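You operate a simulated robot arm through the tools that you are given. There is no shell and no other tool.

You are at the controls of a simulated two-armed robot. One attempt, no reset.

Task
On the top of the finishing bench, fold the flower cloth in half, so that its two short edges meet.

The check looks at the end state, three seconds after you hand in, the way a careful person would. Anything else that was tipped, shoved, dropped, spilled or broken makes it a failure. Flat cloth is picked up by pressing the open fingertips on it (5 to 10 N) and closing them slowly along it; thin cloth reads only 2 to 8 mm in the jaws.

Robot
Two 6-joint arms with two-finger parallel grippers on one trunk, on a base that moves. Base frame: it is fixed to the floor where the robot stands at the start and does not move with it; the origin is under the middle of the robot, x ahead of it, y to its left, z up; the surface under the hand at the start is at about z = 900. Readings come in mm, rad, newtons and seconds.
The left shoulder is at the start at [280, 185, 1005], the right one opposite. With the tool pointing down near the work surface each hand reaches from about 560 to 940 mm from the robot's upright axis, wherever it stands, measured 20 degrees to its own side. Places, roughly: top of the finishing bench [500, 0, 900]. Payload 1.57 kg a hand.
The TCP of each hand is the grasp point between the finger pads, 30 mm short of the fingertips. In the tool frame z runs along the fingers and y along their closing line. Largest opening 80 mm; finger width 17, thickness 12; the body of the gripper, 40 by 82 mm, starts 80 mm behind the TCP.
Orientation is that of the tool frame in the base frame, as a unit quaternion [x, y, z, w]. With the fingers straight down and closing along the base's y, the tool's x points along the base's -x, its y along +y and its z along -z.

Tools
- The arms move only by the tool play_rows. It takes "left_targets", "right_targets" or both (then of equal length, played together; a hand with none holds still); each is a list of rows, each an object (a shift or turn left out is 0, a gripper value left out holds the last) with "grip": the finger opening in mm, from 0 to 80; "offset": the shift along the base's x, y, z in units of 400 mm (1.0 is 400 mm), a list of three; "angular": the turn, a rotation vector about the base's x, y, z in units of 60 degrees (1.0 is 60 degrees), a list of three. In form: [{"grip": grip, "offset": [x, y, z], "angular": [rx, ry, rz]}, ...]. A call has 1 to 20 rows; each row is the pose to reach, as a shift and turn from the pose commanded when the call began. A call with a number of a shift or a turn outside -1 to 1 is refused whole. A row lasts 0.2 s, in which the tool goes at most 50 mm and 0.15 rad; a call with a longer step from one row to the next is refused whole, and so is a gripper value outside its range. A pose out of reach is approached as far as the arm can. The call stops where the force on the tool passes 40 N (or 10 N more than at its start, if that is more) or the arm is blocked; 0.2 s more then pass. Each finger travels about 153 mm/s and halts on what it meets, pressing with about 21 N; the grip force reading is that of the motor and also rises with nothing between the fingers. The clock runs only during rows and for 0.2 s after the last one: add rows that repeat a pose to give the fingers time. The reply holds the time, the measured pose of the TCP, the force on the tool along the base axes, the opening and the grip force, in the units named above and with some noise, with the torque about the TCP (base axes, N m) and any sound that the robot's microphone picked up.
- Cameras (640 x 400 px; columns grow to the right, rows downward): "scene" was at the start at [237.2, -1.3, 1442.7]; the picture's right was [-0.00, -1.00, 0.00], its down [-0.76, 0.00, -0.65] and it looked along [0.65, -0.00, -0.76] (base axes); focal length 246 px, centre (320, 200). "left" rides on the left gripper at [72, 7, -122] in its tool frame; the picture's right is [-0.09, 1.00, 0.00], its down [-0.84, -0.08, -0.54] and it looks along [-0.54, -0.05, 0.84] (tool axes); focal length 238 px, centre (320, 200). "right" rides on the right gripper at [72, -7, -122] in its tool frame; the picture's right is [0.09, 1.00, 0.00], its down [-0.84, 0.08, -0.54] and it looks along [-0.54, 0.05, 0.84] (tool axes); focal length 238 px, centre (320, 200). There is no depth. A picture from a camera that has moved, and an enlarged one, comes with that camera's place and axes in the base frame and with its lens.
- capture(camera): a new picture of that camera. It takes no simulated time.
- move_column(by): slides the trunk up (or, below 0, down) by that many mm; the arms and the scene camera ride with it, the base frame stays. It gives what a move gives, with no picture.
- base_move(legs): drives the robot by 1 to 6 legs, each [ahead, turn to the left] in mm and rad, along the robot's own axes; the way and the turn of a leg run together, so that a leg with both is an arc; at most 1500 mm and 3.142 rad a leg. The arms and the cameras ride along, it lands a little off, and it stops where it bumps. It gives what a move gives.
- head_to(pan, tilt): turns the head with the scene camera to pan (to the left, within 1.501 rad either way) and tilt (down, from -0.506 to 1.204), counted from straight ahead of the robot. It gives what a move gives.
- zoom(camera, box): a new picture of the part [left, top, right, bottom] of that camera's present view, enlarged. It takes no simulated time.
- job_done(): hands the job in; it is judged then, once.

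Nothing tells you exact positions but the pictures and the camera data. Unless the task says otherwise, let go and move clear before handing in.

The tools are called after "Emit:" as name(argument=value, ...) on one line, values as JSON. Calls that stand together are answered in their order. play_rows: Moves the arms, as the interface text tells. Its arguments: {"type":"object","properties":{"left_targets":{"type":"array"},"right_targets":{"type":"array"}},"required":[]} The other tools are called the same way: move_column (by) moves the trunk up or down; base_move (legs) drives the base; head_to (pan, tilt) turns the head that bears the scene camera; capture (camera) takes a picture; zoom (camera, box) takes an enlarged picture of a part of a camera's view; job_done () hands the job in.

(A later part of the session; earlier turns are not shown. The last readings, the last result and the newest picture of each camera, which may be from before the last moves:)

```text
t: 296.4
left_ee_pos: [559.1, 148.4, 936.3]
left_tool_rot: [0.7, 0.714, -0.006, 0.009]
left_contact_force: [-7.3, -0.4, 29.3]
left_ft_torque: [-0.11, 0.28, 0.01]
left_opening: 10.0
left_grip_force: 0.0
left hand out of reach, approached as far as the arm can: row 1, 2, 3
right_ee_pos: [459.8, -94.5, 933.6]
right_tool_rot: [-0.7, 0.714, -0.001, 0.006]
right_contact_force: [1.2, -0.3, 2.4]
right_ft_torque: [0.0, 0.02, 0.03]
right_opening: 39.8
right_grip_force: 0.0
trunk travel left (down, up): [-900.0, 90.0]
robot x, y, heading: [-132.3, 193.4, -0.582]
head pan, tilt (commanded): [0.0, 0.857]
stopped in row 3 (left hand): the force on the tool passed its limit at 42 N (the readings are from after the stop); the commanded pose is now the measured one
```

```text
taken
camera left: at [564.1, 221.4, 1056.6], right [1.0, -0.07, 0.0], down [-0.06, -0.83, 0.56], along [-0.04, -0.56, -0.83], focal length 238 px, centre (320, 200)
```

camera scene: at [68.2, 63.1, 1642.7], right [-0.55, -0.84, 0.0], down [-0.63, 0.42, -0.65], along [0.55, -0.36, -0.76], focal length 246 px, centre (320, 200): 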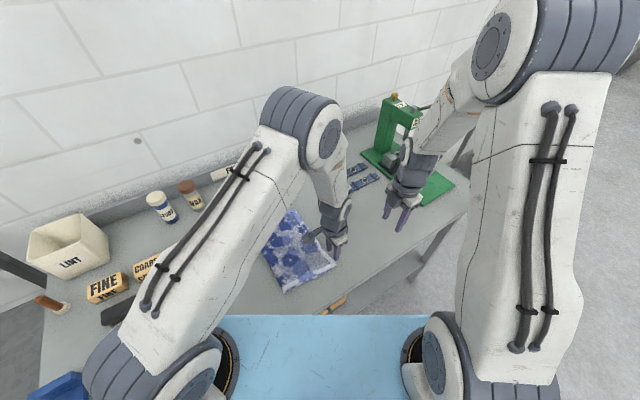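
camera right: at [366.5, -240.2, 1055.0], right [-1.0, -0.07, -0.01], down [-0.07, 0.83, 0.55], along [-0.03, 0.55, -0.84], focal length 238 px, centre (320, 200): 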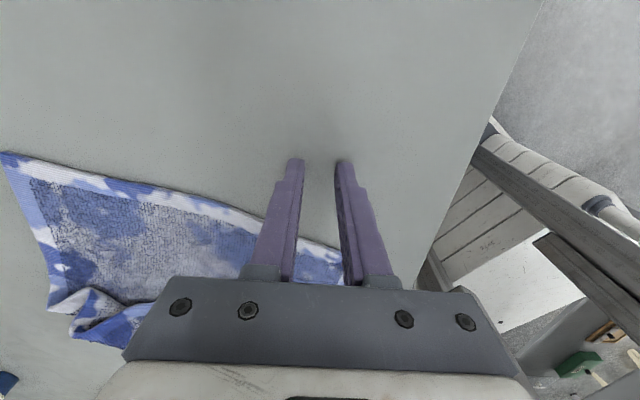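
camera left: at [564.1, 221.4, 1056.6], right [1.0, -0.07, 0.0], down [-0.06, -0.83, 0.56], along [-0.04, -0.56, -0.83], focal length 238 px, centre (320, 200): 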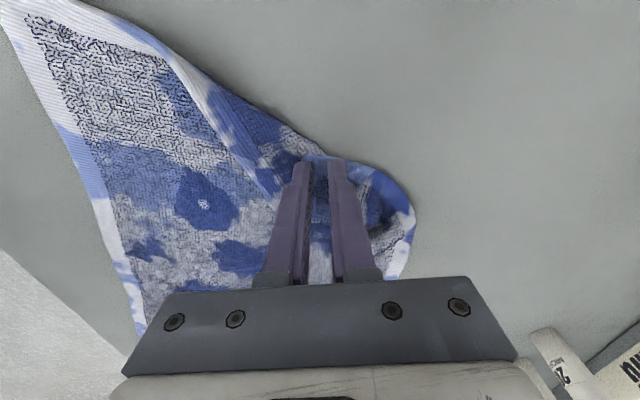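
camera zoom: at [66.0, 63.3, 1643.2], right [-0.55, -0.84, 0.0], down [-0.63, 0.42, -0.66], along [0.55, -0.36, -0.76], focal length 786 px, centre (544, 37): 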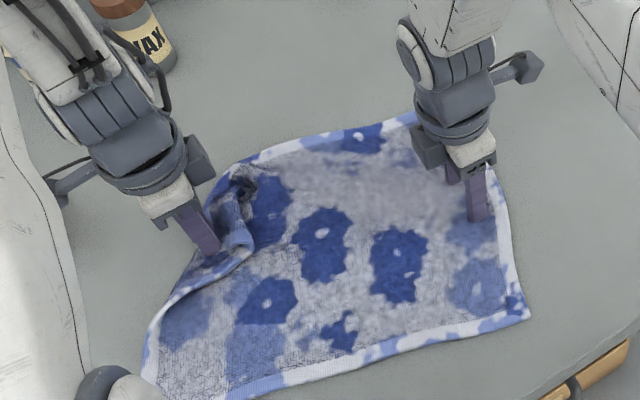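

Emit:
play_rows(left_targets=[{"offset": [0, 0, 0.05]}, {"offset": [0, 0.02, 0.13]}, {"offset": [0, 0.05, 0.22]}, {"offset": [0, 0.1, 0.3]}, {"offset": [0, 0.18, 0.36]}])

Emit:
zoom(camera="scene", box=[150, 190, 350, 312])

Emit:
capture(camera="scene")

```text
t: 297.6
left_ee_pos: [540.7, 219.9, 1058.5]
left_tool_rot: [0.699, 0.714, -0.014, 0.035]
left_contact_force: [-0.4, 0.2, 0.1]
left_ft_torque: [0.04, -0.02, -0.01]
left_opening: 10.0
left_grip_force: 0.0
left hand out of reach, approached as far as the arm can: row 2, 3, 4, 5
right_ee_pos: [461.0, -95.3, 932.6]
right_tool_rot: [-0.7, 0.714, 0.0, 0.007]
right_contact_force: [-2.7, 3.3, 12.6]
right_ft_torque: [0.1, 0.22, 0.0]
right_opening: 40.1
right_grip_force: 0.2
trunk travel left (down, up): [-900.0, 90.0]
robot x, y, heading: [-133.3, 198.4, -0.584]
head pan, tilt (commanded): [0.0, 0.857]
```

```text
3.20 times, centred on (250, 251) of scene
camera zoom: at [68.0, 62.9, 1642.7], right [-0.55, -0.84, 0.0], down [-0.63, 0.42, -0.65], along [0.55, -0.36, -0.76], focal length 786 px, centre (544, 37)
```

zoom: 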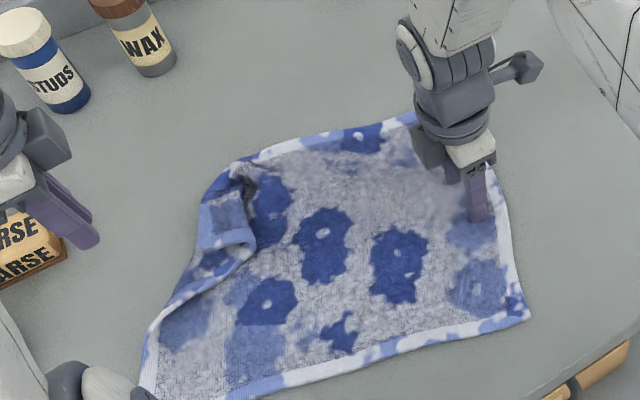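

```text
taken
camera scene: at [68.0, 62.9, 1642.7], right [-0.55, -0.84, 0.0], down [-0.63, 0.42, -0.65], along [0.55, -0.36, -0.76], focal length 246 px, centre (320, 200)
```

scene: 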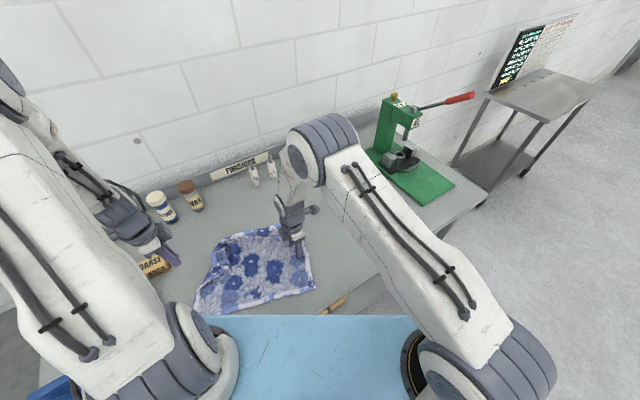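

The left arm seems close to a wrist limit in its current configuration. I'll move it to an open pose and try turning the wrist to see which way frees it.

Emit:
play_rows(left_targets=[{"offset": [0.03, 0.02, 0.04], "angular": [0.02, 0, 0.1]}, {"offset": [0.06, 0.04, 0.08], "angular": [0.04, 0, 0.2]}, {"offset": [0.09, 0.06, 0.1], "angular": [0.06, 0, 0.3]}, {"offset": [0.09, 0.08, 0.1], "angular": [0.06, 0, 0.4]}, {"offset": [0.09, 0.08, 0.1], "angular": [0.06, 0, 0.5]}])

Emit:
capture(camera="scene")

```text
t: 298.8
left_ee_pos: [554.8, 252.7, 1069.2]
left_tool_rot: [0.492, 0.869, 0.001, 0.052]
left_contact_force: [-0.5, -0.7, -0.8]
left_ft_torque: [0.01, 0.0, -0.01]
left_opening: 10.1
left_grip_force: 0.1
left hand out of reach, approached as far as the arm can: row 1, 2, 3, 4, 5
right_ee_pos: [458.8, -95.0, 933.2]
right_tool_rot: [-0.7, 0.714, 0.0, 0.006]
right_contact_force: [-0.5, 0.5, 8.8]
right_ft_torque: [0.02, 0.12, 0.02]
right_opening: 40.0
right_grip_force: 0.0
trunk travel left (down, up): [-900.0, 90.0]
robot x, y, heading: [-132.4, 192.8, -0.584]
head pan, tilt (commanded): [0.0, 0.857]
```

```text
taken
camera scene: at [67.8, 63.4, 1642.8], right [-0.55, -0.84, 0.0], down [-0.63, 0.42, -0.65], along [0.55, -0.36, -0.76], focal length 246 px, centre (320, 200)
```

scene: 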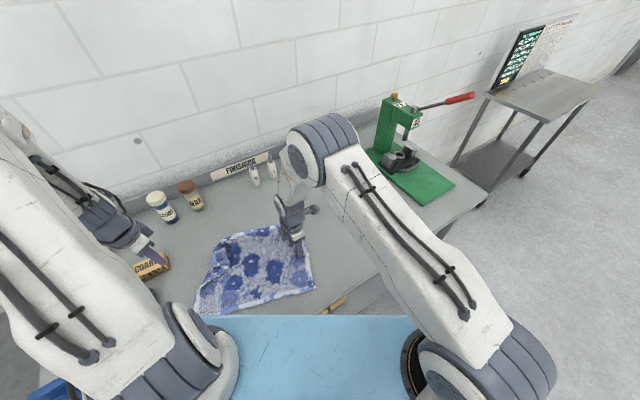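

Emit:
play_rows(left_targets=[{"offset": [-0.04, -0.02, -0.04], "angular": [0.01, 0.02, -0.1]}, {"offset": [-0.09, -0.04, -0.09], "angular": [0.02, 0.04, -0.2]}, {"offset": [-0.14, -0.06, -0.14], "angular": [0.03, 0.06, -0.3]}, {"offset": [-0.2, -0.09, -0.19], "angular": [0.04, 0.075, -0.4]}, {"offset": [-0.25, -0.11, -0.23], "angular": [0.047, 0.087, -0.5]}, {"offset": [-0.2825, -0.125, -0.26], "angular": [0.047, 0.087, -0.52]}])

Emit:
capture(camera="scene")

```text
t: 300.2
left_ee_pos: [439.5, 196.1, 964.0]
left_tool_rot: [0.733, 0.679, -0.024, 0.009]
left_contact_force: [0.9, 4.2, -0.2]
left_ft_torque: [-0.26, 0.01, 0.05]
left_opening: 10.0
left_grip_force: 0.1
left hand out of reach, approached as far as the arm can: row 4, 5
right_ee_pos: [460.1, -95.1, 933.3]
right_tool_rot: [-0.699, 0.715, 0.0, 0.006]
right_contact_force: [-0.4, -0.5, 7.1]
right_ft_torque: [-0.03, 0.12, 0.0]
right_opening: 40.3
right_grip_force: 0.1
trunk travel left (down, up): [-900.0, 90.0]
robot x, y, heading: [-129.0, 193.3, -0.579]
head pan, tilt (commanded): [0.0, 0.857]
```

```text
taken
camera scene: at [67.8, 63.4, 1642.9], right [-0.55, -0.84, 0.0], down [-0.63, 0.42, -0.65], along [0.55, -0.36, -0.76], focal length 246 px, centre (320, 200)
```

scene: 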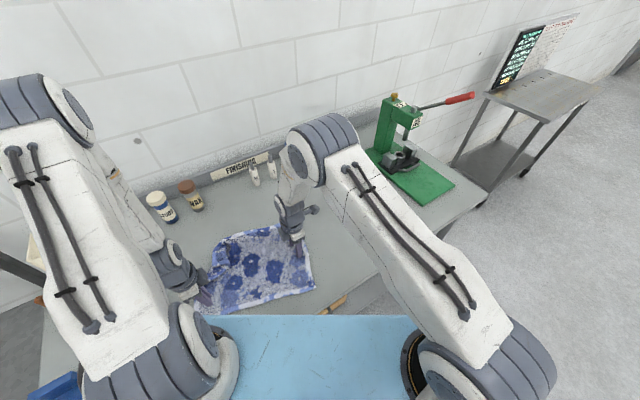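

Emit:
play_rows(left_targets=[{"offset": [-0.01, -0.06, 0.04], "angular": [0.02, 0, 0.02]}, {"offset": [-0.02, -0.13, 0.08], "angular": [0.02, 0, 0.05]}, {"offset": [-0.035, -0.2, 0.12], "angular": [0.02, 0, 0.05]}, {"offset": [-0.045, -0.28, 0.17], "angular": [0.02, 0, 0.05]}, {"offset": [-0.06, -0.37, 0.16], "angular": [0.02, 0, 0.05]}, {"offset": [-0.08, -0.46, 0.14], "angular": [0.02, 0, 0.05]}, {"offset": [-0.1, -0.54, 0.13], "angular": [0.02, 0, 0.05]}, {"offset": [-0.11, -0.61, 0.12], "angular": [0.02, 0, 0.05]}])

Emit:
capture(camera="scene")

```text
t: 302.0
left_ee_pos: [393.3, -36.8, 1009.8]
left_tool_rot: [0.689, 0.725, -0.013, -0.013]
left_contact_force: [0.6, 1.2, 0.1]
left_ft_torque: [-0.03, 0.01, 0.03]
left_opening: 10.0
left_grip_force: 0.1
left hand out of reach, approached as far as the arm can: row 5, 6, 7, 8
right_ee_pos: [458.7, -102.3, 933.0]
right_tool_rot: [-0.695, 0.719, 0.0, 0.005]
right_contact_force: [-1.4, -0.1, 12.1]
right_ft_torque: [-0.02, 0.12, -0.03]
right_opening: 39.8
right_grip_force: 0.0
trunk travel left (down, up): [-900.0, 90.0]
robot x, y, heading: [-129.7, 197.1, -0.582]
head pan, tilt (commanded): [0.0, 0.857]
```

```text
taken
camera scene: at [67.8, 63.5, 1642.9], right [-0.55, -0.84, 0.0], down [-0.63, 0.42, -0.65], along [0.55, -0.36, -0.76], focal length 246 px, centre (320, 200)
```

scene: 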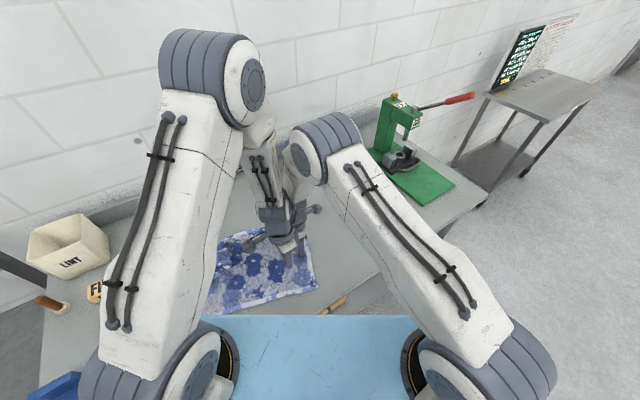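

The left wrist has flipped into an awkward configuration after being forced too close to the shoulder. I'll park the right hand and take the left back through that close region to try to flip it back.

Emit:
play_rows(left_targets=[{"offset": [0, 0.06, 0.04]}, {"offset": [0, 0.13, 0.08]}, {"offset": [0, 0.2, 0.1]}, {"offset": [0, 0.27, 0.11]}, {"offset": [0, 0.33, 0.11]}, {"offset": [-0.03, 0.36, 0.12]}, {"offset": [-0.06, 0.38, 0.14]}, {"offset": [-0.06, 0.38, 0.14]}], right_targets=[{"offset": [0, -0.02, 0.06]}, {"offset": [-0.02, -0.07, 0.14]}, {"offset": [-0.06, -0.14, 0.22]}, {"offset": [-0.12, -0.22, 0.29]}, {"offset": [-0.18, -0.3, 0.34]}, {"offset": [-0.25, -0.38, 0.38]}, {"offset": [-0.31, -0.45, 0.4]}, {"offset": [-0.35, -0.5, 0.4]}])

Emit:
play_rows(left_targets=[{"offset": [0.08, 0.04, 0]}, {"offset": [0.16, 0.08, 0]}, {"offset": [0.24, 0.14, 0]}, {"offset": [0.3, 0.2, 0.02]}, {"offset": [0.36, 0.27, 0.04]}, {"offset": [0.4, 0.34, 0.06]}])

Emit:
capture(camera="scene")

```text
t: 303.8
left_ee_pos: [414.8, 75.0, 1050.2]
left_tool_rot: [0.69, 0.724, -0.01, -0.008]
left_contact_force: [0.8, 0.0, -1.4]
left_ft_torque: [-0.02, -0.03, 0.02]
left_opening: 9.7
left_grip_force: 0.0
left hand out of reach, approached as far as the arm can: row 4, 5, 6, 7, 8
right_ee_pos: [318.8, -294.4, 1092.7]
right_tool_rot: [-0.7, 0.714, 0.0, 0.006]
right_contact_force: [0.0, -1.1, -0.3]
right_ft_torque: [0.02, 0.0, 0.02]
right_opening: 39.9
right_grip_force: 0.1
trunk travel left (down, up): [-900.0, 90.0]
robot x, y, heading: [-132.7, 195.8, -0.578]
head pan, tilt (commanded): [0.0, 0.857]
```

```text
t: 305.2
left_ee_pos: [549.3, 209.1, 1042.0]
left_tool_rot: [0.689, 0.724, -0.02, 0.031]
left_contact_force: [-0.7, 0.6, 0.5]
left_ft_torque: [0.01, 0.0, -0.04]
left_opening: 10.1
left_grip_force: 0.1
left hand out of reach, approached as far as the arm can: row 1, 2, 3, 4, 5, 6
right_ee_pos: [320.7, -295.1, 1093.9]
right_tool_rot: [-0.699, 0.715, -0.001, 0.006]
right_contact_force: [0.5, -0.1, 0.0]
right_ft_torque: [0.01, 0.01, 0.01]
right_opening: 40.0
right_grip_force: 0.1
trunk travel left (down, up): [-900.0, 90.0]
robot x, y, heading: [-129.6, 195.2, -0.584]
head pan, tilt (commanded): [0.0, 0.857]
```

```text
taken
camera scene: at [68.1, 63.1, 1642.7], right [-0.55, -0.84, 0.0], down [-0.63, 0.42, -0.65], along [0.55, -0.36, -0.76], focal length 246 px, centre (320, 200)
```

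scene: 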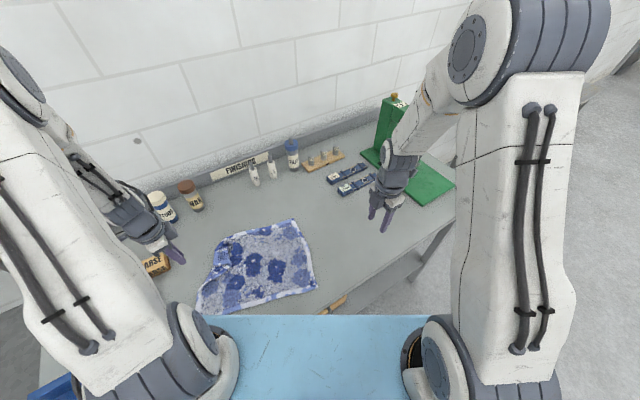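

Emit:
play_rows(left_targets=[{"offset": [-0.06, -0.05, 0]}, {"offset": [-0.13, -0.11, 0]}, {"offset": [-0.2, -0.18, 0]}, {"offset": [-0.27, -0.26, 0]}, {"offset": [-0.32, -0.33, 0]}, {"offset": [-0.335, -0.35, 0]}])

Emit:
play_rows(left_targets=[{"angular": [0, 0, 0.13]}, {"angular": [0, 0, 0.26]}, {"angular": [0, 0, 0.39]}, {"angular": [0, 0, 0.52]}, {"angular": [0, 0, 0.65]}, {"angular": [0, 0, 0.78]}, {"angular": [0, 0, 0.9]}])

Emit:
play_rows(left_targets=[{"angular": [0, 0, 0.13]}, {"angular": [0, 0, 0.26]}, {"angular": [0, 0, 0.39]}, {"angular": [0, 0, 0.52]}, {"angular": [0, 0, 0.65]}, {"angular": [0, 0, 0.78]}, {"angular": [0, 0, 0.9]}])

Emit:
capture(camera="scene")

```text
t: 306.6
left_ee_pos: [425.5, 66.1, 1040.7]
left_tool_rot: [0.689, 0.724, -0.02, 0.028]
left_contact_force: [0.0, -0.5, -0.1]
left_ft_torque: [0.02, -0.05, 0.01]
left_opening: 10.0
left_grip_force: 0.0
left hand out of reach, approached as far as the arm can: row 5, 6
right_ee_pos: [319.2, -295.5, 1093.6]
right_tool_rot: [-0.7, 0.715, 0.001, 0.006]
right_contact_force: [-0.2, -0.4, -0.2]
right_ft_torque: [-0.03, 0.01, -0.01]
right_opening: 40.0
right_grip_force: 0.0
trunk travel left (down, up): [-900.0, 90.0]
robot x, y, heading: [-130.5, 195.9, -0.577]
head pan, tilt (commanded): [0.0, 0.857]
```

```text
t: 308.2
left_ee_pos: [428.7, 61.4, 1042.1]
left_tool_rot: [0.284, 0.958, -0.003, 0.033]
left_contact_force: [-0.6, 0.3, 0.1]
left_ft_torque: [0.01, -0.02, 0.0]
left_opening: 9.9
left_grip_force: 0.0
left hand out of reach, approached as far as the arm can: row 3, 4, 5, 6, 7
right_ee_pos: [320.1, -294.1, 1093.4]
right_tool_rot: [-0.699, 0.715, 0.0, 0.006]
right_contact_force: [-0.3, 0.1, -0.5]
right_ft_torque: [0.0, 0.01, 0.02]
right_opening: 40.0
right_grip_force: 0.1
trunk travel left (down, up): [-900.0, 90.0]
robot x, y, heading: [-126.6, 196.1, -0.585]
head pan, tilt (commanded): [0.0, 0.857]
```

```text
t: 309.8
left_ee_pos: [429.0, 61.8, 1041.3]
left_tool_rot: [-0.182, 0.983, 0.012, 0.033]
left_contact_force: [-0.7, -0.3, 0.2]
left_ft_torque: [0.0, -0.04, -0.03]
left_opening: 10.0
left_grip_force: 0.1
right_ee_pos: [319.1, -295.7, 1094.0]
right_tool_rot: [-0.699, 0.715, 0.0, 0.006]
right_contact_force: [1.0, 0.8, 0.0]
right_ft_torque: [-0.01, -0.01, -0.04]
right_opening: 39.7
right_grip_force: 0.0
trunk travel left (down, up): [-900.0, 90.0]
robot x, y, heading: [-127.4, 196.8, -0.582]
head pan, tilt (commanded): [0.0, 0.857]
```

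```text
taken
camera scene: at [68.2, 63.1, 1642.7], right [-0.55, -0.84, 0.0], down [-0.63, 0.42, -0.65], along [0.55, -0.36, -0.76], focal length 246 px, centre (320, 200)
```

scene: 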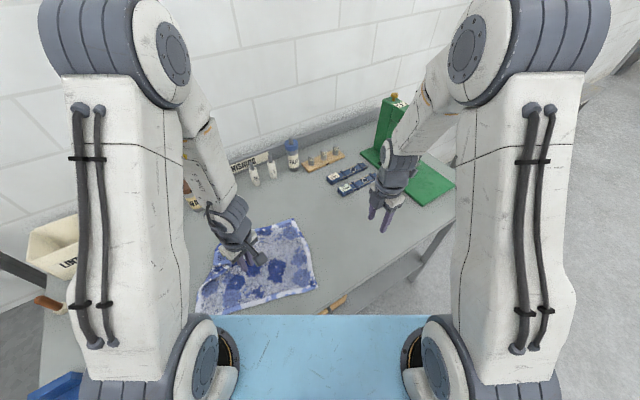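

Emit:
play_rows(left_targets=[{"offset": [0.06, 0.04, 0.02]}, {"offset": [0.13, 0.09, 0.04]}, {"offset": [0.2, 0.15, 0.06]}, {"offset": [0.26, 0.22, 0.09]}, {"offset": [0.3, 0.3, 0.12]}, {"offset": [0.33, 0.38, 0.15]}])

Emit:
play_rows(left_targets=[{"angular": [0, 0, -0.13]}, {"angular": [0, 0, -0.26]}, {"angular": [0, 0, -0.39]}, {"angular": [0, 0, -0.52]}, {"angular": [0, 0, -0.65]}, {"angular": [0, 0, -0.78]}, {"angular": [0, 0, -0.92]}])

Emit:
play_rows(left_targets=[{"angular": [0, 0, -0.13]}, {"angular": [0, 0, -0.26]}, {"angular": [0, 0, -0.39]}, {"angular": [0, 0, -0.52]}, {"angular": [0, 0, -0.65]}, {"angular": [0, 0, -0.78]}, {"angular": [0, 0, -0.92]}])

Emit:
capture(camera="scene")

```text
t: 311.2
left_ee_pos: [548.8, 211.9, 1086.7]
left_tool_rot: [-0.181, 0.982, 0.031, 0.046]
left_contact_force: [0.1, 0.0, 0.2]
left_ft_torque: [-0.03, -0.03, 0.0]
left_opening: 10.3
left_grip_force: 0.1
left hand out of reach, approached as far as the arm can: row 4, 5, 6
right_ee_pos: [319.7, -295.4, 1093.6]
right_tool_rot: [-0.699, 0.715, 0.0, 0.007]
right_contact_force: [0.2, -1.0, 0.7]
right_ft_torque: [0.0, 0.01, -0.01]
right_opening: 40.0
right_grip_force: 0.0
trunk travel left (down, up): [-900.0, 90.0]
robot x, y, heading: [-130.8, 194.4, -0.582]
head pan, tilt (commanded): [0.0, 0.857]
```

```text
t: 312.8
left_ee_pos: [507.0, 78.4, 1075.5]
left_tool_rot: [0.27, 0.961, 0.019, 0.046]
left_contact_force: [0.2, -0.3, -0.3]
left_ft_torque: [-0.02, 0.03, 0.04]
left_opening: 10.1
left_grip_force: 0.1
left hand out of reach, approached as far as the arm can: row 1, 2, 3, 4, 5, 6, 7
right_ee_pos: [320.0, -296.0, 1094.4]
right_tool_rot: [-0.7, 0.714, -0.001, 0.006]
right_contact_force: [-0.6, -0.6, 0.0]
right_ft_torque: [0.0, -0.04, 0.02]
right_opening: 39.9
right_grip_force: 0.1
trunk travel left (down, up): [-900.0, 90.0]
robot x, y, heading: [-129.7, 193.8, -0.58]
head pan, tilt (commanded): [0.0, 0.857]
```

```text
t: 314.4
left_ee_pos: [512.2, 63.4, 1083.0]
left_tool_rot: [0.474, 0.875, -0.055, 0.078]
left_contact_force: [-1.0, 2.5, -1.3]
left_ft_torque: [-0.2, -0.05, -0.16]
left_opening: 10.1
left_grip_force: 0.0
left hand out of reach, approached as far as the arm can: row 1, 2, 3, 4, 5, 6
right_ee_pos: [319.5, -295.6, 1094.4]
right_tool_rot: [-0.7, 0.714, 0.001, 0.006]
right_contact_force: [0.1, -0.2, 0.3]
right_ft_torque: [0.04, 0.01, 0.0]
right_opening: 39.9
right_grip_force: 0.0
trunk travel left (down, up): [-900.0, 90.0]
robot x, y, heading: [-130.9, 198.6, -0.585]
head pan, tilt (commanded): [0.0, 0.857]
```

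```text
taken
camera scene: at [68.5, 63.4, 1642.7], right [-0.55, -0.84, 0.0], down [-0.63, 0.42, -0.65], along [0.55, -0.36, -0.76], focal length 246 px, centre (320, 200)
```

scene: 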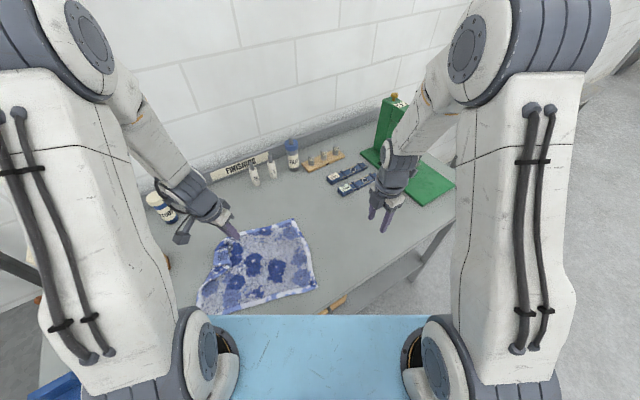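

Turning the wrist positive seems to be the free direction. The gripper is symmetric, so I'll use the opposite yaw (+90°) for the left hand.

Emit:
play_rows(left_targets=[{"offset": [0.02, 0.03, 0], "angular": [0, 0, 0.13]}, {"offset": [0.04, 0.06, 0], "angular": [0, 0, 0.26]}, {"offset": [0.06, 0.09, 0], "angular": [0, 0, 0.39]}, {"offset": [0.08, 0.12, 0], "angular": [0, 0, 0.52]}, {"offset": [0.1, 0.15, 0], "angular": [0, 0, 0.65]}, {"offset": [0.12, 0.18, 0], "angular": [0, 0, 0.78]}, {"offset": [0.12, 0.2, 0], "angular": [0, 0, 0.9]}])

Emit:
play_rows(left_targets=[{"angular": [0, 0, 0.13]}, {"angular": [0, 0, 0.26]}, {"angular": [0, 0, 0.39]}, {"angular": [0, 0, 0.52]}, {"angular": [0, 0, 0.65]}, {"angular": [0, 0, 0.78]}, {"angular": [0, 0, 0.9]}])

Emit:
capture(camera="scene")

```text
t: 316.0
left_ee_pos: [553.7, 161.4, 1077.3]
left_tool_rot: [0.278, 0.959, 0.019, 0.046]
left_contact_force: [-0.1, 0.1, 0.0]
left_ft_torque: [-0.04, -0.03, 0.03]
left_opening: 9.8
left_grip_force: 0.0
right_ee_pos: [319.7, -295.0, 1093.1]
right_tool_rot: [-0.7, 0.714, 0.0, 0.006]
right_contact_force: [-0.5, 0.1, -0.8]
right_ft_torque: [0.01, 0.04, -0.02]
right_opening: 40.0
right_grip_force: 0.0
trunk travel left (down, up): [-900.0, 90.0]
robot x, y, heading: [-129.0, 194.2, -0.588]
head pan, tilt (commanded): [0.0, 0.857]
```

```text
t: 317.6
left_ee_pos: [554.7, 160.5, 1077.4]
left_tool_rot: [-0.188, 0.981, 0.037, 0.033]
left_contact_force: [0.2, -0.1, -0.3]
left_ft_torque: [0.01, 0.01, 0.02]
left_opening: 10.1
left_grip_force: 0.0
right_ee_pos: [320.4, -294.8, 1093.0]
right_tool_rot: [-0.7, 0.714, 0.0, 0.007]
right_contact_force: [-0.6, 1.0, -0.8]
right_ft_torque: [0.02, 0.01, 0.0]
right_opening: 40.2
right_grip_force: 0.0
trunk travel left (down, up): [-900.0, 90.0]
robot x, y, heading: [-128.6, 193.0, -0.584]
head pan, tilt (commanded): [0.0, 0.857]
```

```text
taken
camera scene: at [68.2, 63.1, 1642.7], right [-0.55, -0.84, 0.0], down [-0.63, 0.42, -0.65], along [0.55, -0.36, -0.76], focal length 246 px, centre (320, 200)
```

scene: 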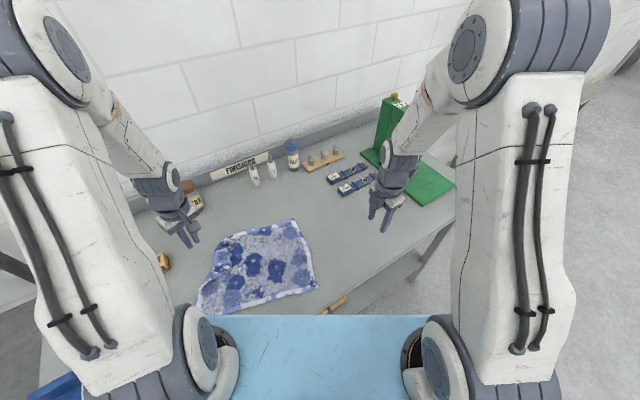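

The left arm is free again with no reach warnings. I'll finish the turn to +90° and level the tool.

Emit:
play_rows(left_targets=[{"angular": [-0.03, 0.02, 0]}, {"angular": [-0.06, 0.035, 0]}, {"angular": [-0.081, 0.049, 0]}])

Emit:
play_rows(left_targets=[{"angular": [0, 0, 0.12]}, {"angular": [0, 0, 0.24]}, {"angular": [0, 0, 0.36]}, {"angular": [0, 0, 0.48]}, {"angular": [0, 0, 0.57]}])

Emit:
play_rows(left_targets=[{"angular": [0, 0, 0.12]}, {"angular": [0, 0, 0.24]}, {"angular": [0, 0, 0.36]}, {"angular": [0, 0, 0.48]}, {"angular": [0, 0, 0.57]}])

Emit:
capture(camera="left")

Emit:
zoom(camera="scene", box=[150, 190, 350, 312])

```text
t: 318.4
left_ee_pos: [554.4, 161.4, 1078.8]
left_tool_rot: [-0.186, 0.983, 0.0, 0.001]
left_contact_force: [-0.2, 0.1, -0.6]
left_ft_torque: [-0.01, 0.01, 0.01]
left_opening: 10.1
left_grip_force: 0.1
right_ee_pos: [320.6, -294.4, 1093.6]
right_tool_rot: [-0.699, 0.715, 0.001, 0.006]
right_contact_force: [-0.1, 0.2, 0.7]
right_ft_torque: [-0.02, 0.01, -0.02]
right_opening: 39.9
right_grip_force: 0.0
trunk travel left (down, up): [-900.0, 90.0]
robot x, y, heading: [-129.6, 197.5, -0.583]
head pan, tilt (commanded): [0.0, 0.857]
```

```text
t: 319.6
left_ee_pos: [554.4, 162.8, 1078.4]
left_tool_rot: [-0.469, 0.883, 0.001, 0.0]
left_contact_force: [-0.1, 1.1, -0.1]
left_ft_torque: [-0.02, 0.0, 0.0]
left_opening: 10.1
left_grip_force: 0.0
right_ee_pos: [320.3, -294.6, 1093.0]
right_tool_rot: [-0.699, 0.715, -0.001, 0.006]
right_contact_force: [-0.4, -0.2, -0.3]
right_ft_torque: [0.01, 0.0, 0.01]
right_opening: 39.9
right_grip_force: 0.2
trunk travel left (down, up): [-900.0, 90.0]
robot x, y, heading: [-129.7, 196.3, -0.586]
head pan, tilt (commanded): [0.0, 0.857]
```

```text
t: 320.8
left_ee_pos: [554.7, 160.0, 1077.9]
left_tool_rot: [0.707, -0.707, 0.0, 0.0]
left_contact_force: [0.6, -0.2, 0.0]
left_ft_torque: [0.01, 0.02, 0.02]
left_opening: 9.8
left_grip_force: 0.1
right_ee_pos: [319.9, -295.0, 1092.9]
right_tool_rot: [-0.7, 0.714, 0.0, 0.006]
right_contact_force: [0.2, -0.1, -0.1]
right_ft_torque: [0.0, 0.02, 0.0]
right_opening: 40.0
right_grip_force: 0.2
trunk travel left (down, up): [-900.0, 90.0]
robot x, y, heading: [-129.1, 195.7, -0.585]
head pan, tilt (commanded): [0.0, 0.857]
```

```text
taken
camera left: at [548.3, 87.7, 1199.7], right [-1.0, 0.09, 0.0], down [0.08, 0.84, 0.54], along [0.05, 0.54, -0.84], focal length 238 px, centre (320, 200)
```

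left: 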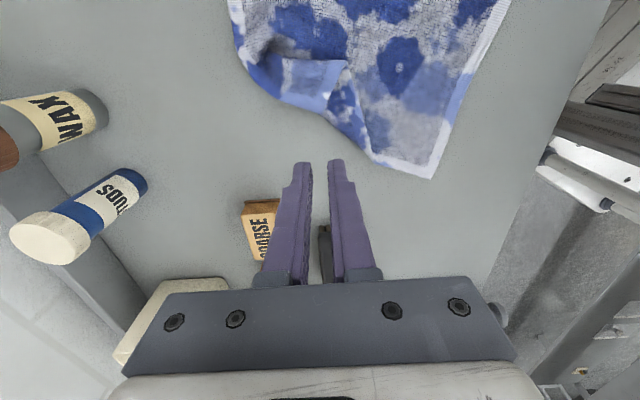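

```text
3.20 times, centred on (250, 251) of scene
camera zoom: at [68.2, 63.1, 1642.7], right [-0.55, -0.84, 0.0], down [-0.63, 0.42, -0.65], along [0.55, -0.36, -0.76], focal length 786 px, centre (544, 37)
```

zoom: 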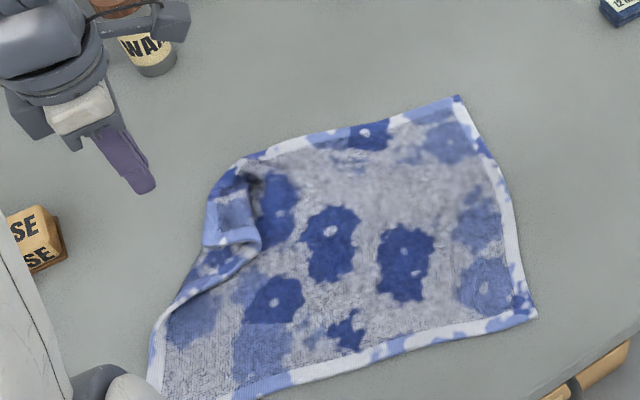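

The left hand is now upright and unrestricted. The near-left corner is flat at (399, 256); only the far-left corner is curled, with its tip at (556, 151) when it should be near (673, 189). I'll hold with the right hand and draw that corner out with the left.

Emit:
play_rows(left_targets=[{"offset": [0.01, -0.02, -0.09]}, {"offset": [0.02, -0.05, -0.18]}, {"offset": [0.03, -0.08, -0.26]}, {"offset": [0.033, -0.08, -0.31]}, {"offset": [0.033, -0.08, -0.33]}, {"offset": [0.033, -0.08, -0.335]}, {"offset": [0.033, -0.08, -0.335]}, {"offset": [0.033, -0.08, -0.335]}], right_targets=[{"offset": [0.05, 0.08, 0]}, {"offset": [0.1, 0.17, 0]}, {"offset": [0.15, 0.26, -0.02]}, {"offset": [0.2, 0.35, -0.06]}, {"offset": [0.26, 0.43, -0.11]}, {"offset": [0.31, 0.51, -0.17]}, {"offset": [0.325, 0.59, -0.25]}, {"offset": [0.325, 0.635, -0.35]}])

Emit:
capture(camera="left")

```text
t: 322.6
left_ee_pos: [567.7, 129.5, 943.8]
left_tool_rot: [-0.706, 0.708, 0.001, -0.002]
left_contact_force: [-0.1, 0.0, 0.6]
left_ft_torque: [0.0, -0.01, 0.0]
left_opening: 10.0
left_grip_force: 0.1
right_ee_pos: [451.8, -42.1, 953.4]
right_tool_rot: [-0.7, 0.714, -0.001, 0.007]
right_contact_force: [-0.2, 0.3, -0.3]
right_ft_torque: [0.02, -0.03, 0.0]
right_opening: 40.0
right_grip_force: 0.2
trunk travel left (down, up): [-900.0, 90.0]
robot x, y, heading: [-126.6, 192.8, -0.583]
head pan, tilt (commanded): [0.0, 0.857]
```

```text
taken
camera left: at [561.9, 56.7, 1065.9], right [-1.0, 0.09, 0.0], down [0.08, 0.84, 0.54], along [0.05, 0.54, -0.84], focal length 238 px, centre (320, 200)
```

left: 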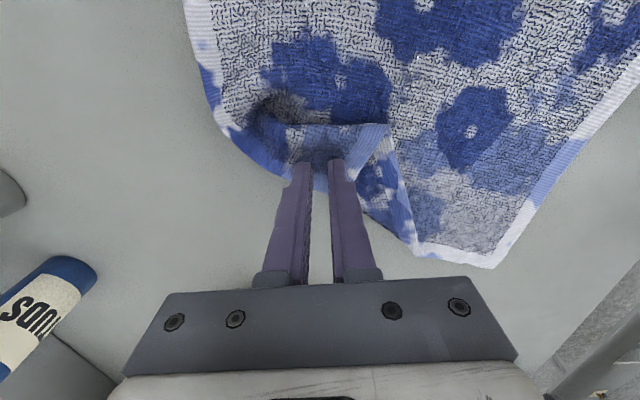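

Emit:
play_rows(left_targets=[{"offset": [0, 0, -0.008]}, {"offset": [0, 0, -0.014]}, {"offset": [0, 0, -0.018]}, {"offset": [0, 0, -0.018]}], right_targets=[{"offset": [0, 0, -0.03]}, {"offset": [0, 0, -0.045]}, {"offset": [0, 0, -0.0505]}, {"offset": [0, 0, -0.0505]}])

```text
t: 323.6
left_ee_pos: [567.6, 129.6, 937.4]
left_tool_rot: [-0.706, 0.708, 0.0, 0.0]
left_contact_force: [0.6, -2.2, 13.3]
left_ft_torque: [-0.06, 0.06, 0.02]
left_opening: 9.8
left_grip_force: 0.0
right_ee_pos: [451.2, -42.3, 934.3]
right_tool_rot: [-0.7, 0.715, -0.001, 0.007]
right_contact_force: [1.1, -0.1, 1.3]
right_ft_torque: [0.04, 0.02, 0.0]
right_opening: 39.4
right_grip_force: 0.0
trunk travel left (down, up): [-900.0, 90.0]
robot x, y, heading: [-129.9, 191.5, -0.579]
head pan, tilt (commanded): [0.0, 0.857]
```

Emit:
play_rows(left_targets=[{"offset": [0, 0, 0.002]}, {"offset": [0.02, 0.007, 0.001]}, {"offset": [0.045, 0.015, 0]}, {"offset": [0.07, 0.023, -0.001]}, {"offset": [0.095, 0.031, -0.002]}, {"offset": [0.12, 0.039, -0.003]}, {"offset": [0.145, 0.047, -0.004]}, {"offset": [0.17, 0.055, -0.005]}, {"offset": [0.195, 0.063, -0.006]}, {"offset": [0.22, 0.071, -0.006]}, {"offset": [0.25, 0.08, -0.006]}], right_targets=[{"offset": [0, 0, -0.003]}, {"offset": [0, 0, -0.003]}, {"offset": [0, 0, -0.003]}, {"offset": [0, 0, -0.003]}, {"offset": [0, 0, -0.003]}, {"offset": [0, 0, -0.003]}, {"offset": [0, 0, -0.003]}, {"offset": [0, 0, -0.003]}, {"offset": [0, 0, -0.003]}, {"offset": [0, 0, -0.003]}, {"offset": [0, 0, -0.003]}])

Emit:
zoom(camera="scene", box=[150, 190, 350, 312])

Emit:
capture(camera="left")

```text
t: 326.0
left_ee_pos: [666.9, 160.4, 935.4]
left_tool_rot: [0.707, -0.707, -0.001, 0.0]
left_contact_force: [-0.9, -0.6, 0.4]
left_ft_torque: [-0.04, -0.01, 0.01]
left_opening: 10.4
left_grip_force: 0.2
right_ee_pos: [451.8, -41.5, 932.6]
right_tool_rot: [-0.699, 0.715, -0.002, 0.007]
right_contact_force: [-0.2, -1.0, 24.0]
right_ft_torque: [0.0, 0.32, 0.03]
right_opening: 40.0
right_grip_force: 0.0
trunk travel left (down, up): [-900.0, 90.0]
robot x, y, heading: [-130.4, 192.6, -0.581]
head pan, tilt (commanded): [0.0, 0.857]
```

```text
3.20 times, centred on (250, 251) of scene
camera zoom: at [67.2, 63.4, 1643.0], right [-0.55, -0.84, 0.0], down [-0.63, 0.42, -0.66], along [0.55, -0.36, -0.76], focal length 786 px, centre (544, 37)
```

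zoom: 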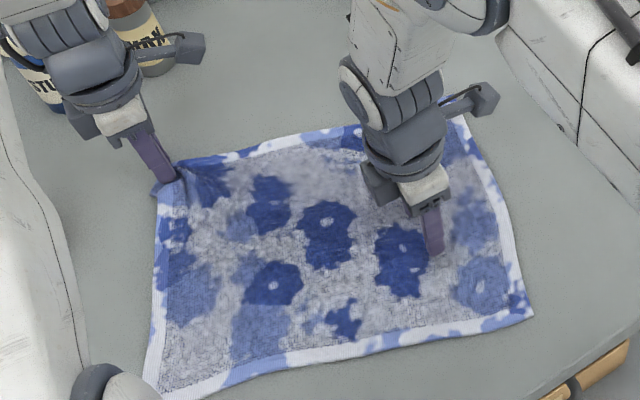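

```text
taken
camera left: at [660.5, 88.1, 1057.1], right [-1.0, 0.09, 0.0], down [0.08, 0.84, 0.54], along [0.05, 0.54, -0.84], focal length 238 px, centre (320, 200)
```

left: 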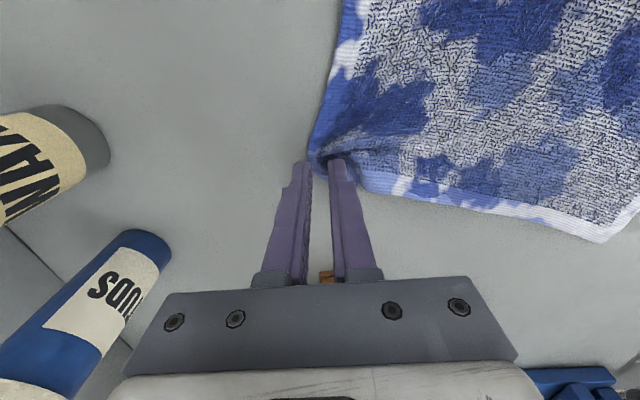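

The corner is out and the cloth is flat again. I'm lifting both hands straight up to view it.

Emit:
play_rows(left_targets=[{"offset": [0, 0, 0.06]}, {"offset": [0, 0, 0.15]}, {"offset": [-0.03, 0.02, 0.24]}, {"offset": [-0.08, 0.06, 0.31]}, {"offset": [-0.13, 0.12, 0.36]}, {"offset": [-0.18, 0.2, 0.38]}, {"offset": [-0.2, 0.29, 0.38]}], right_targets=[{"offset": [0, 0, 0.06]}, {"offset": [0, -0.03, 0.15]}, {"offset": [-0.03, -0.1, 0.23]}, {"offset": [-0.08, -0.18, 0.3]}, {"offset": [-0.14, -0.27, 0.34]}, {"offset": [-0.2, -0.36, 0.38]}, {"offset": [-0.26, -0.45, 0.4]}])

Emit:
zoom(camera="scene", box=[150, 190, 350, 312])

Emit:
capture(camera="right")

Emit:
capture(camera="left")

```text
t: 327.6
left_ee_pos: [584.6, 277.9, 1086.5]
left_tool_rot: [-0.706, 0.708, 0.0, 0.0]
left_contact_force: [0.4, -1.0, -0.2]
left_ft_torque: [0.01, -0.01, 0.04]
left_opening: 9.8
left_grip_force: 0.1
right_ee_pos: [345.3, -218.4, 1091.6]
right_tool_rot: [-0.7, 0.714, -0.001, 0.005]
right_contact_force: [0.2, 0.7, -0.6]
right_ft_torque: [0.01, -0.01, 0.03]
right_opening: 39.9
right_grip_force: 0.0
trunk travel left (down, up): [-900.0, 90.0]
robot x, y, heading: [-130.3, 192.5, -0.578]
head pan, tilt (commanded): [0.0, 0.857]
```

```text
3.20 times, centred on (250, 251) of scene
camera zoom: at [68.0, 63.1, 1642.8], right [-0.55, -0.84, 0.0], down [-0.63, 0.42, -0.65], along [0.55, -0.36, -0.76], focal length 786 px, centre (544, 37)
```

zoom: 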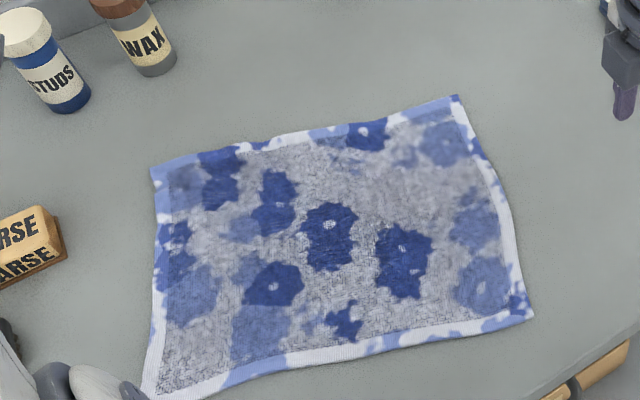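

```text
taken
camera right: at [348.8, -292.5, 1213.5], right [-1.0, -0.07, -0.01], down [-0.07, 0.83, 0.55], along [-0.03, 0.55, -0.84], focal length 238 px, centre (320, 200)
```

right: 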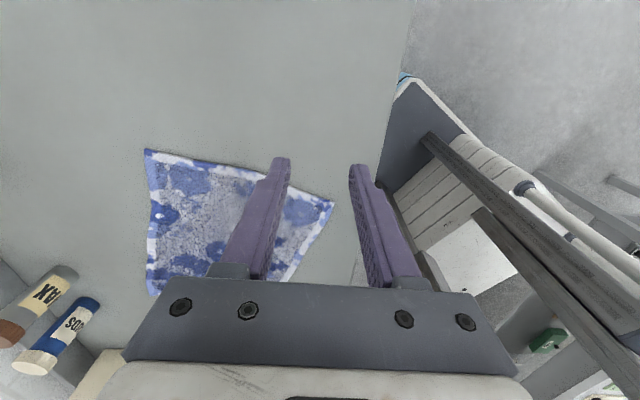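

```text
taken
camera left: at [579.1, 206.3, 1208.8], right [-1.0, 0.09, 0.0], down [0.08, 0.84, 0.54], along [0.05, 0.54, -0.84], focal length 238 px, centre (320, 200)
```

left: 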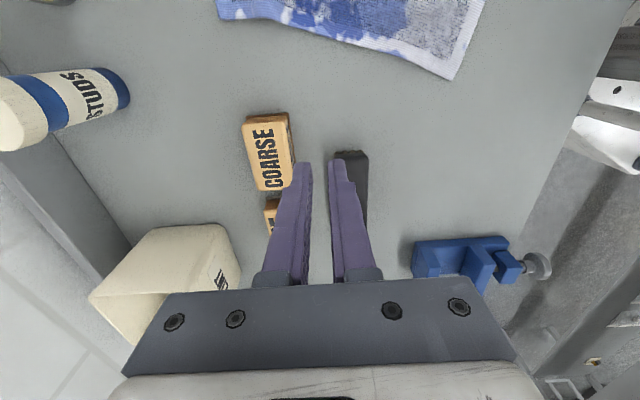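

The cloth is fully flat now, but turned about 16°. I'll press with both hands and rotate and shift it back square.

Emit:
play_rows(left_targets=[{"offset": [0.01, -0.06, -0.02], "grip": 40}, {"offset": [0.02, -0.13, -0.06]}, {"offset": [0.03, -0.2, -0.12]}, {"offset": [0.04, -0.27, -0.19]}, {"offset": [0.04, -0.34, -0.26]}, {"offset": [0.04, -0.37, -0.33]}, {"offset": [0.04, -0.37, -0.36]}, {"offset": [0.04, -0.37, -0.37]}], right_targets=[{"offset": [0.03, 0.08, 0]}, {"offset": [0.06, 0.17, 0]}, {"offset": [0.09, 0.26, -0.03]}, {"offset": [0.12, 0.35, -0.08]}, {"offset": [0.135, 0.42, -0.15]}, {"offset": [0.135, 0.445, -0.24]}, {"offset": [0.135, 0.445, -0.33]}, {"offset": [0.135, 0.445, -0.38]}])

```text
t: 329.4
left_ee_pos: [604.8, 128.4, 938.5]
left_tool_rot: [-0.707, 0.707, -0.001, 0.0]
left_contact_force: [0.1, 0.5, -0.6]
left_ft_torque: [0.02, 0.02, 0.0]
left_opening: 40.0
left_grip_force: 0.2
right_ee_pos: [402.3, -43.2, 939.7]
right_tool_rot: [-0.7, 0.715, -0.001, 0.006]
right_contact_force: [-0.5, -0.3, 0.1]
right_ft_torque: [0.01, 0.03, -0.01]
right_opening: 40.1
right_grip_force: 0.1
trunk travel left (down, up): [-900.0, 90.0]
robot x, y, heading: [-132.0, 196.2, -0.586]
head pan, tilt (commanded): [0.0, 0.857]
```

Emit:
play_rows(left_targets=[{"offset": [0, 0, -0.008]}, {"offset": [0, 0, -0.0135]}, {"offset": [0, 0, -0.0135]}], right_targets=[{"offset": [0, 0, -0.01]}, {"offset": [0, 0, -0.0165]}, {"offset": [0, 0, -0.0165]}])

```text
t: 330.2
left_ee_pos: [603.1, 128.1, 934.0]
left_tool_rot: [-0.706, 0.708, 0.0, 0.0]
left_contact_force: [1.0, 0.4, 3.1]
left_ft_torque: [0.0, 0.02, -0.01]
left_opening: 39.9
left_grip_force: 0.1
right_ee_pos: [400.4, -43.2, 933.7]
right_tool_rot: [-0.699, 0.715, -0.001, 0.008]
right_contact_force: [-0.6, -1.3, 11.9]
right_ft_torque: [0.01, 0.13, 0.02]
right_opening: 40.1
right_grip_force: 0.1
trunk travel left (down, up): [-900.0, 90.0]
robot x, y, heading: [-129.4, 193.2, -0.587]
head pan, tilt (commanded): [0.0, 0.857]
```

Emit:
play_rows(left_targets=[{"offset": [0, 0, -0.0013]}, {"offset": [-0.01, -0.0066, -0.0013]}, {"offset": [-0.02, -0.0132, -0.0013]}, {"offset": [-0.03, -0.02, -0.0013]}, {"offset": [-0.04, -0.0265, -0.0013]}, {"offset": [-0.05, -0.033, -0.0013]}, {"offset": [-0.06, -0.04, -0.0013]}, {"offset": [-0.07, -0.0465, -0.0013]}, {"offset": [-0.08, -0.053, -0.0013]}, {"offset": [-0.09, -0.06, -0.0013]}, {"offset": [-0.099, -0.066, -0.0013]}], right_targets=[{"offset": [0, 0, 0.001]}, {"offset": [0.004, -0.019, 0.001]}, {"offset": [0.008, -0.038, 0.001]}, {"offset": [0.012, -0.056, 0.001]}, {"offset": [0.016, -0.075, 0.001]}, {"offset": [0.02, -0.094, 0.001]}, {"offset": [0.023, -0.112, 0.001]}, {"offset": [0.027, -0.131, 0.001]}, {"offset": [0.031, -0.15, 0.001]}, {"offset": [0.035, -0.168, 0.001]}, {"offset": [0.038, -0.187, 0.001]}])

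Emit:
play_rows(left_targets=[{"offset": [0, 0, 0.06]}, {"offset": [0, 0.02, 0.15]}, {"offset": [0, 0.08, 0.24]}, {"offset": [0, 0.16, 0.31]}, {"offset": [0, 0.25, 0.36]}, {"offset": [0, 0.35, 0.38]}, {"offset": [0, 0.45, 0.38]}], right_targets=[{"offset": [0, 0, 0.06]}, {"offset": [0, -0.03, 0.15]}, {"offset": [-0.03, -0.1, 0.23]}, {"offset": [-0.08, -0.18, 0.3]}, {"offset": [-0.13, -0.27, 0.34]}, {"offset": [-0.18, -0.36, 0.38]}, {"offset": [-0.2, -0.42, 0.4]}])

Emit:
zoom(camera="scene", box=[150, 190, 370, 312])

Emit:
capture(camera="right")

Emit:
capture(camera="left")

```text
t: 332.6
left_ee_pos: [562.6, 102.8, 933.9]
left_tool_rot: [-0.706, 0.708, 0.0, -0.001]
left_contact_force: [0.3, -0.5, 5.0]
left_ft_torque: [-0.01, -0.04, 0.01]
left_opening: 40.3
left_grip_force: 0.5
right_ee_pos: [416.2, -117.9, 933.4]
right_tool_rot: [-0.699, 0.715, 0.0, 0.006]
right_contact_force: [-0.9, 1.4, 2.9]
right_ft_torque: [0.04, 0.02, 0.02]
right_opening: 40.3
right_grip_force: 0.1
trunk travel left (down, up): [-900.0, 90.0]
robot x, y, heading: [-128.1, 195.1, -0.582]
head pan, tilt (commanded): [0.0, 0.857]
```

```text
t: 334.2
left_ee_pos: [563.8, 281.5, 1085.0]
left_tool_rot: [-0.707, 0.708, 0.0, 0.0]
left_contact_force: [0.6, -0.1, 0.2]
left_ft_torque: [-0.01, 0.03, 0.02]
left_opening: 40.1
left_grip_force: 0.1
right_ee_pos: [334.2, -284.1, 1094.0]
right_tool_rot: [-0.701, 0.714, -0.001, 0.007]
right_contact_force: [-0.1, 0.1, 0.2]
right_ft_torque: [-0.01, 0.0, 0.02]
right_opening: 39.9
right_grip_force: 0.2
trunk travel left (down, up): [-900.0, 90.0]
robot x, y, heading: [-130.9, 193.3, -0.587]
head pan, tilt (commanded): [0.0, 0.857]
```

```text
2.91 times, centred on (260, 251) of scene
camera zoom: at [68.0, 63.1, 1642.8], right [-0.55, -0.84, 0.0], down [-0.63, 0.42, -0.65], along [0.55, -0.36, -0.76], focal length 714 px, centre (494, 52)
```

zoom: 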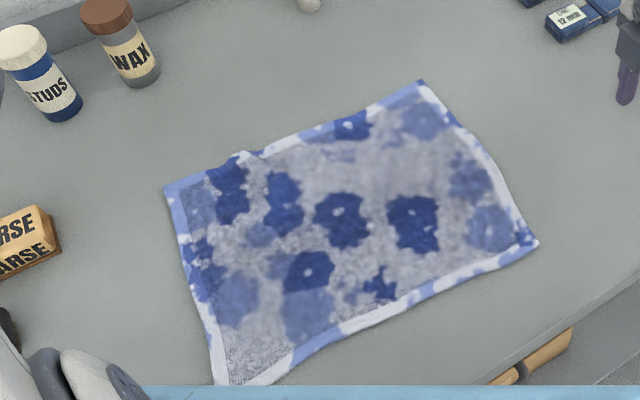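

```text
taken
camera right: at [337.4, -357.1, 1215.3], right [-1.0, -0.07, -0.01], down [-0.07, 0.83, 0.55], along [-0.03, 0.55, -0.84], focal length 238 px, centre (320, 200)
```

right: 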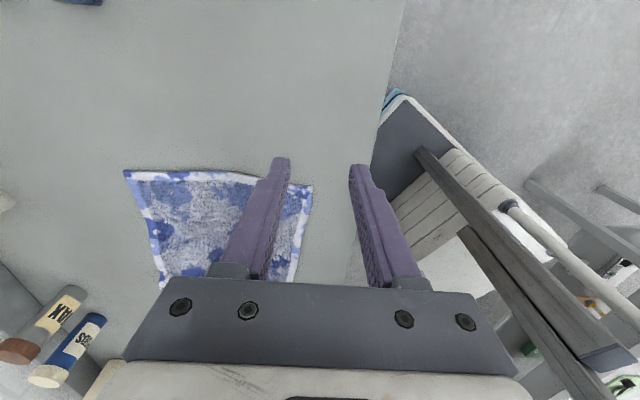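

```text
taken
camera left: at [557.3, 209.6, 1207.4], right [-1.0, 0.09, 0.0], down [0.08, 0.84, 0.54], along [0.05, 0.54, -0.84], focal length 238 px, centre (320, 200)
```

left: 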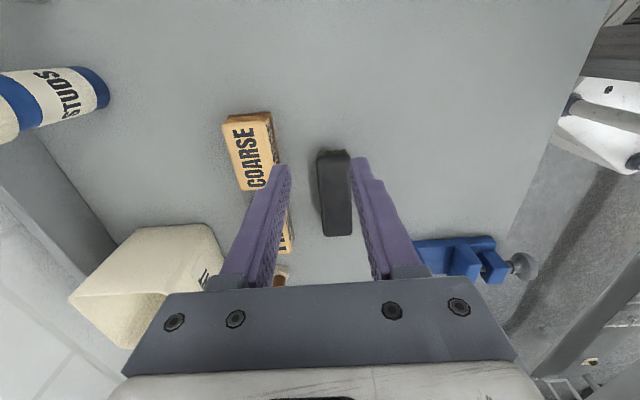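

Nearly square: corners at (640, 150), (388, 175), (342, −175) and (612, −181), with a little bunching at the left edge. I'll stretch the two left corners apart gently.

Emit:
play_rows(left_targets=[{"offset": [0.04, -0.06, -0.02], "grip": 15}, {"offset": [0.08, -0.13, -0.06]}, {"offset": [0.12, -0.2, -0.12]}, {"offset": [0.15, -0.27, -0.19]}, {"offset": [0.1525, -0.34, -0.25]}, {"offset": [0.1525, -0.3575, -0.31]}, {"offset": [0.1525, -0.3575, -0.35]}, {"offset": [0.1525, -0.3575, -0.365]}, {"offset": [0.1525, -0.3575, -0.365]}, {"offset": [0.1525, -0.3575, -0.365]}, {"offset": [0.1525, -0.3575, -0.365]}], right_targets=[{"offset": [0.02, 0.11, 0], "grip": 15}, {"offset": [0.04, 0.22, 0]}, {"offset": [0.06, 0.33, 0]}, {"offset": [0.08, 0.44, 0]}, {"offset": [0.1, 0.55, 0]}, {"offset": [0.12, 0.66, -0.02]}, {"offset": [0.14, 0.76, -0.06]}, {"offset": [0.16, 0.86, -0.12]}, {"offset": [0.175, 0.95, -0.18]}, {"offset": [0.175, 1.0, -0.27]}, {"offset": [0.175, 1.0, -0.36]}])

Emit:
capture(camera="right")

Emit:
capture(camera="left")

```text
t: 336.6
left_ee_pos: [625.3, 137.7, 938.4]
left_tool_rot: [-0.707, 0.707, 0.0, 0.0]
left_contact_force: [-0.2, 0.5, 0.4]
left_ft_torque: [0.01, -0.02, 0.03]
left_opening: 15.0
left_grip_force: 0.0
right_ee_pos: [404.3, 118.3, 945.2]
right_tool_rot: [-0.699, 0.715, 0.0, 0.007]
right_contact_force: [0.1, -0.1, -0.1]
right_ft_torque: [-0.01, -0.01, 0.0]
right_opening: 14.9
right_grip_force: 0.1
trunk travel left (down, up): [-900.0, 90.0]
robot x, y, heading: [-129.7, 197.4, -0.585]
head pan, tilt (commanded): [0.0, 0.857]
```

```text
taken
camera right: at [408.3, 44.1, 1067.6], right [-1.0, -0.07, -0.01], down [-0.06, 0.83, 0.55], along [-0.03, 0.55, -0.84], focal length 238 px, centre (320, 200)
```

right: 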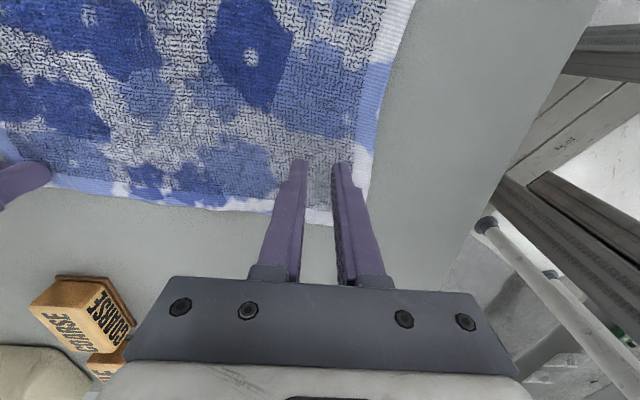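

```text
taken
camera left: at [618.9, 65.0, 1060.2], right [-1.0, 0.09, 0.0], down [0.08, 0.84, 0.54], along [0.05, 0.54, -0.84], focal length 238 px, centre (320, 200)
```

left: 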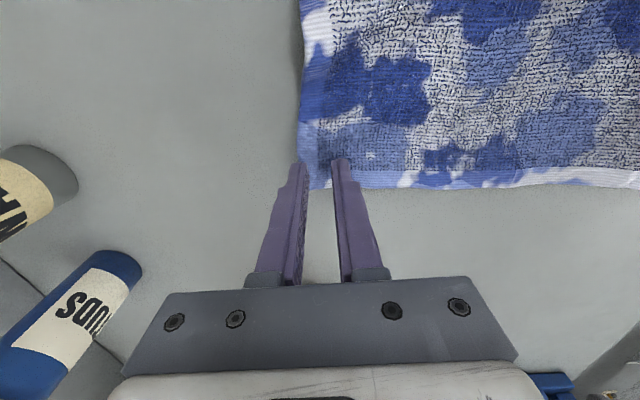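

Emit:
play_rows(left_targets=[{"offset": [0, 0, -0.008]}, {"offset": [0, 0, -0.0135]}, {"offset": [0, 0, -0.014]}, {"offset": [0, 0, -0.014]}], right_targets=[{"offset": [0, 0.03, -0.01]}, {"offset": [0, 0.06, -0.02]}, {"offset": [0, 0.085, -0.027]}, {"offset": [0, 0.085, -0.03]}])

```text
t: 337.6
left_ee_pos: [624.9, 137.2, 933.8]
left_tool_rot: [-0.706, 0.708, 0.0, 0.0]
left_contact_force: [-0.2, -1.9, 5.8]
left_ft_torque: [-0.09, 0.01, 0.01]
left_opening: 15.0
left_grip_force: 0.0
right_ee_pos: [404.7, 148.3, 937.2]
right_tool_rot: [-0.7, 0.714, 0.0, 0.007]
right_contact_force: [-0.2, -0.3, 0.0]
right_ft_torque: [0.0, 0.03, 0.01]
right_opening: 14.9
right_grip_force: 0.1
trunk travel left (down, up): [-900.0, 90.0]
robot x, y, heading: [-130.9, 197.7, -0.581]
head pan, tilt (commanded): [0.0, 0.857]
```

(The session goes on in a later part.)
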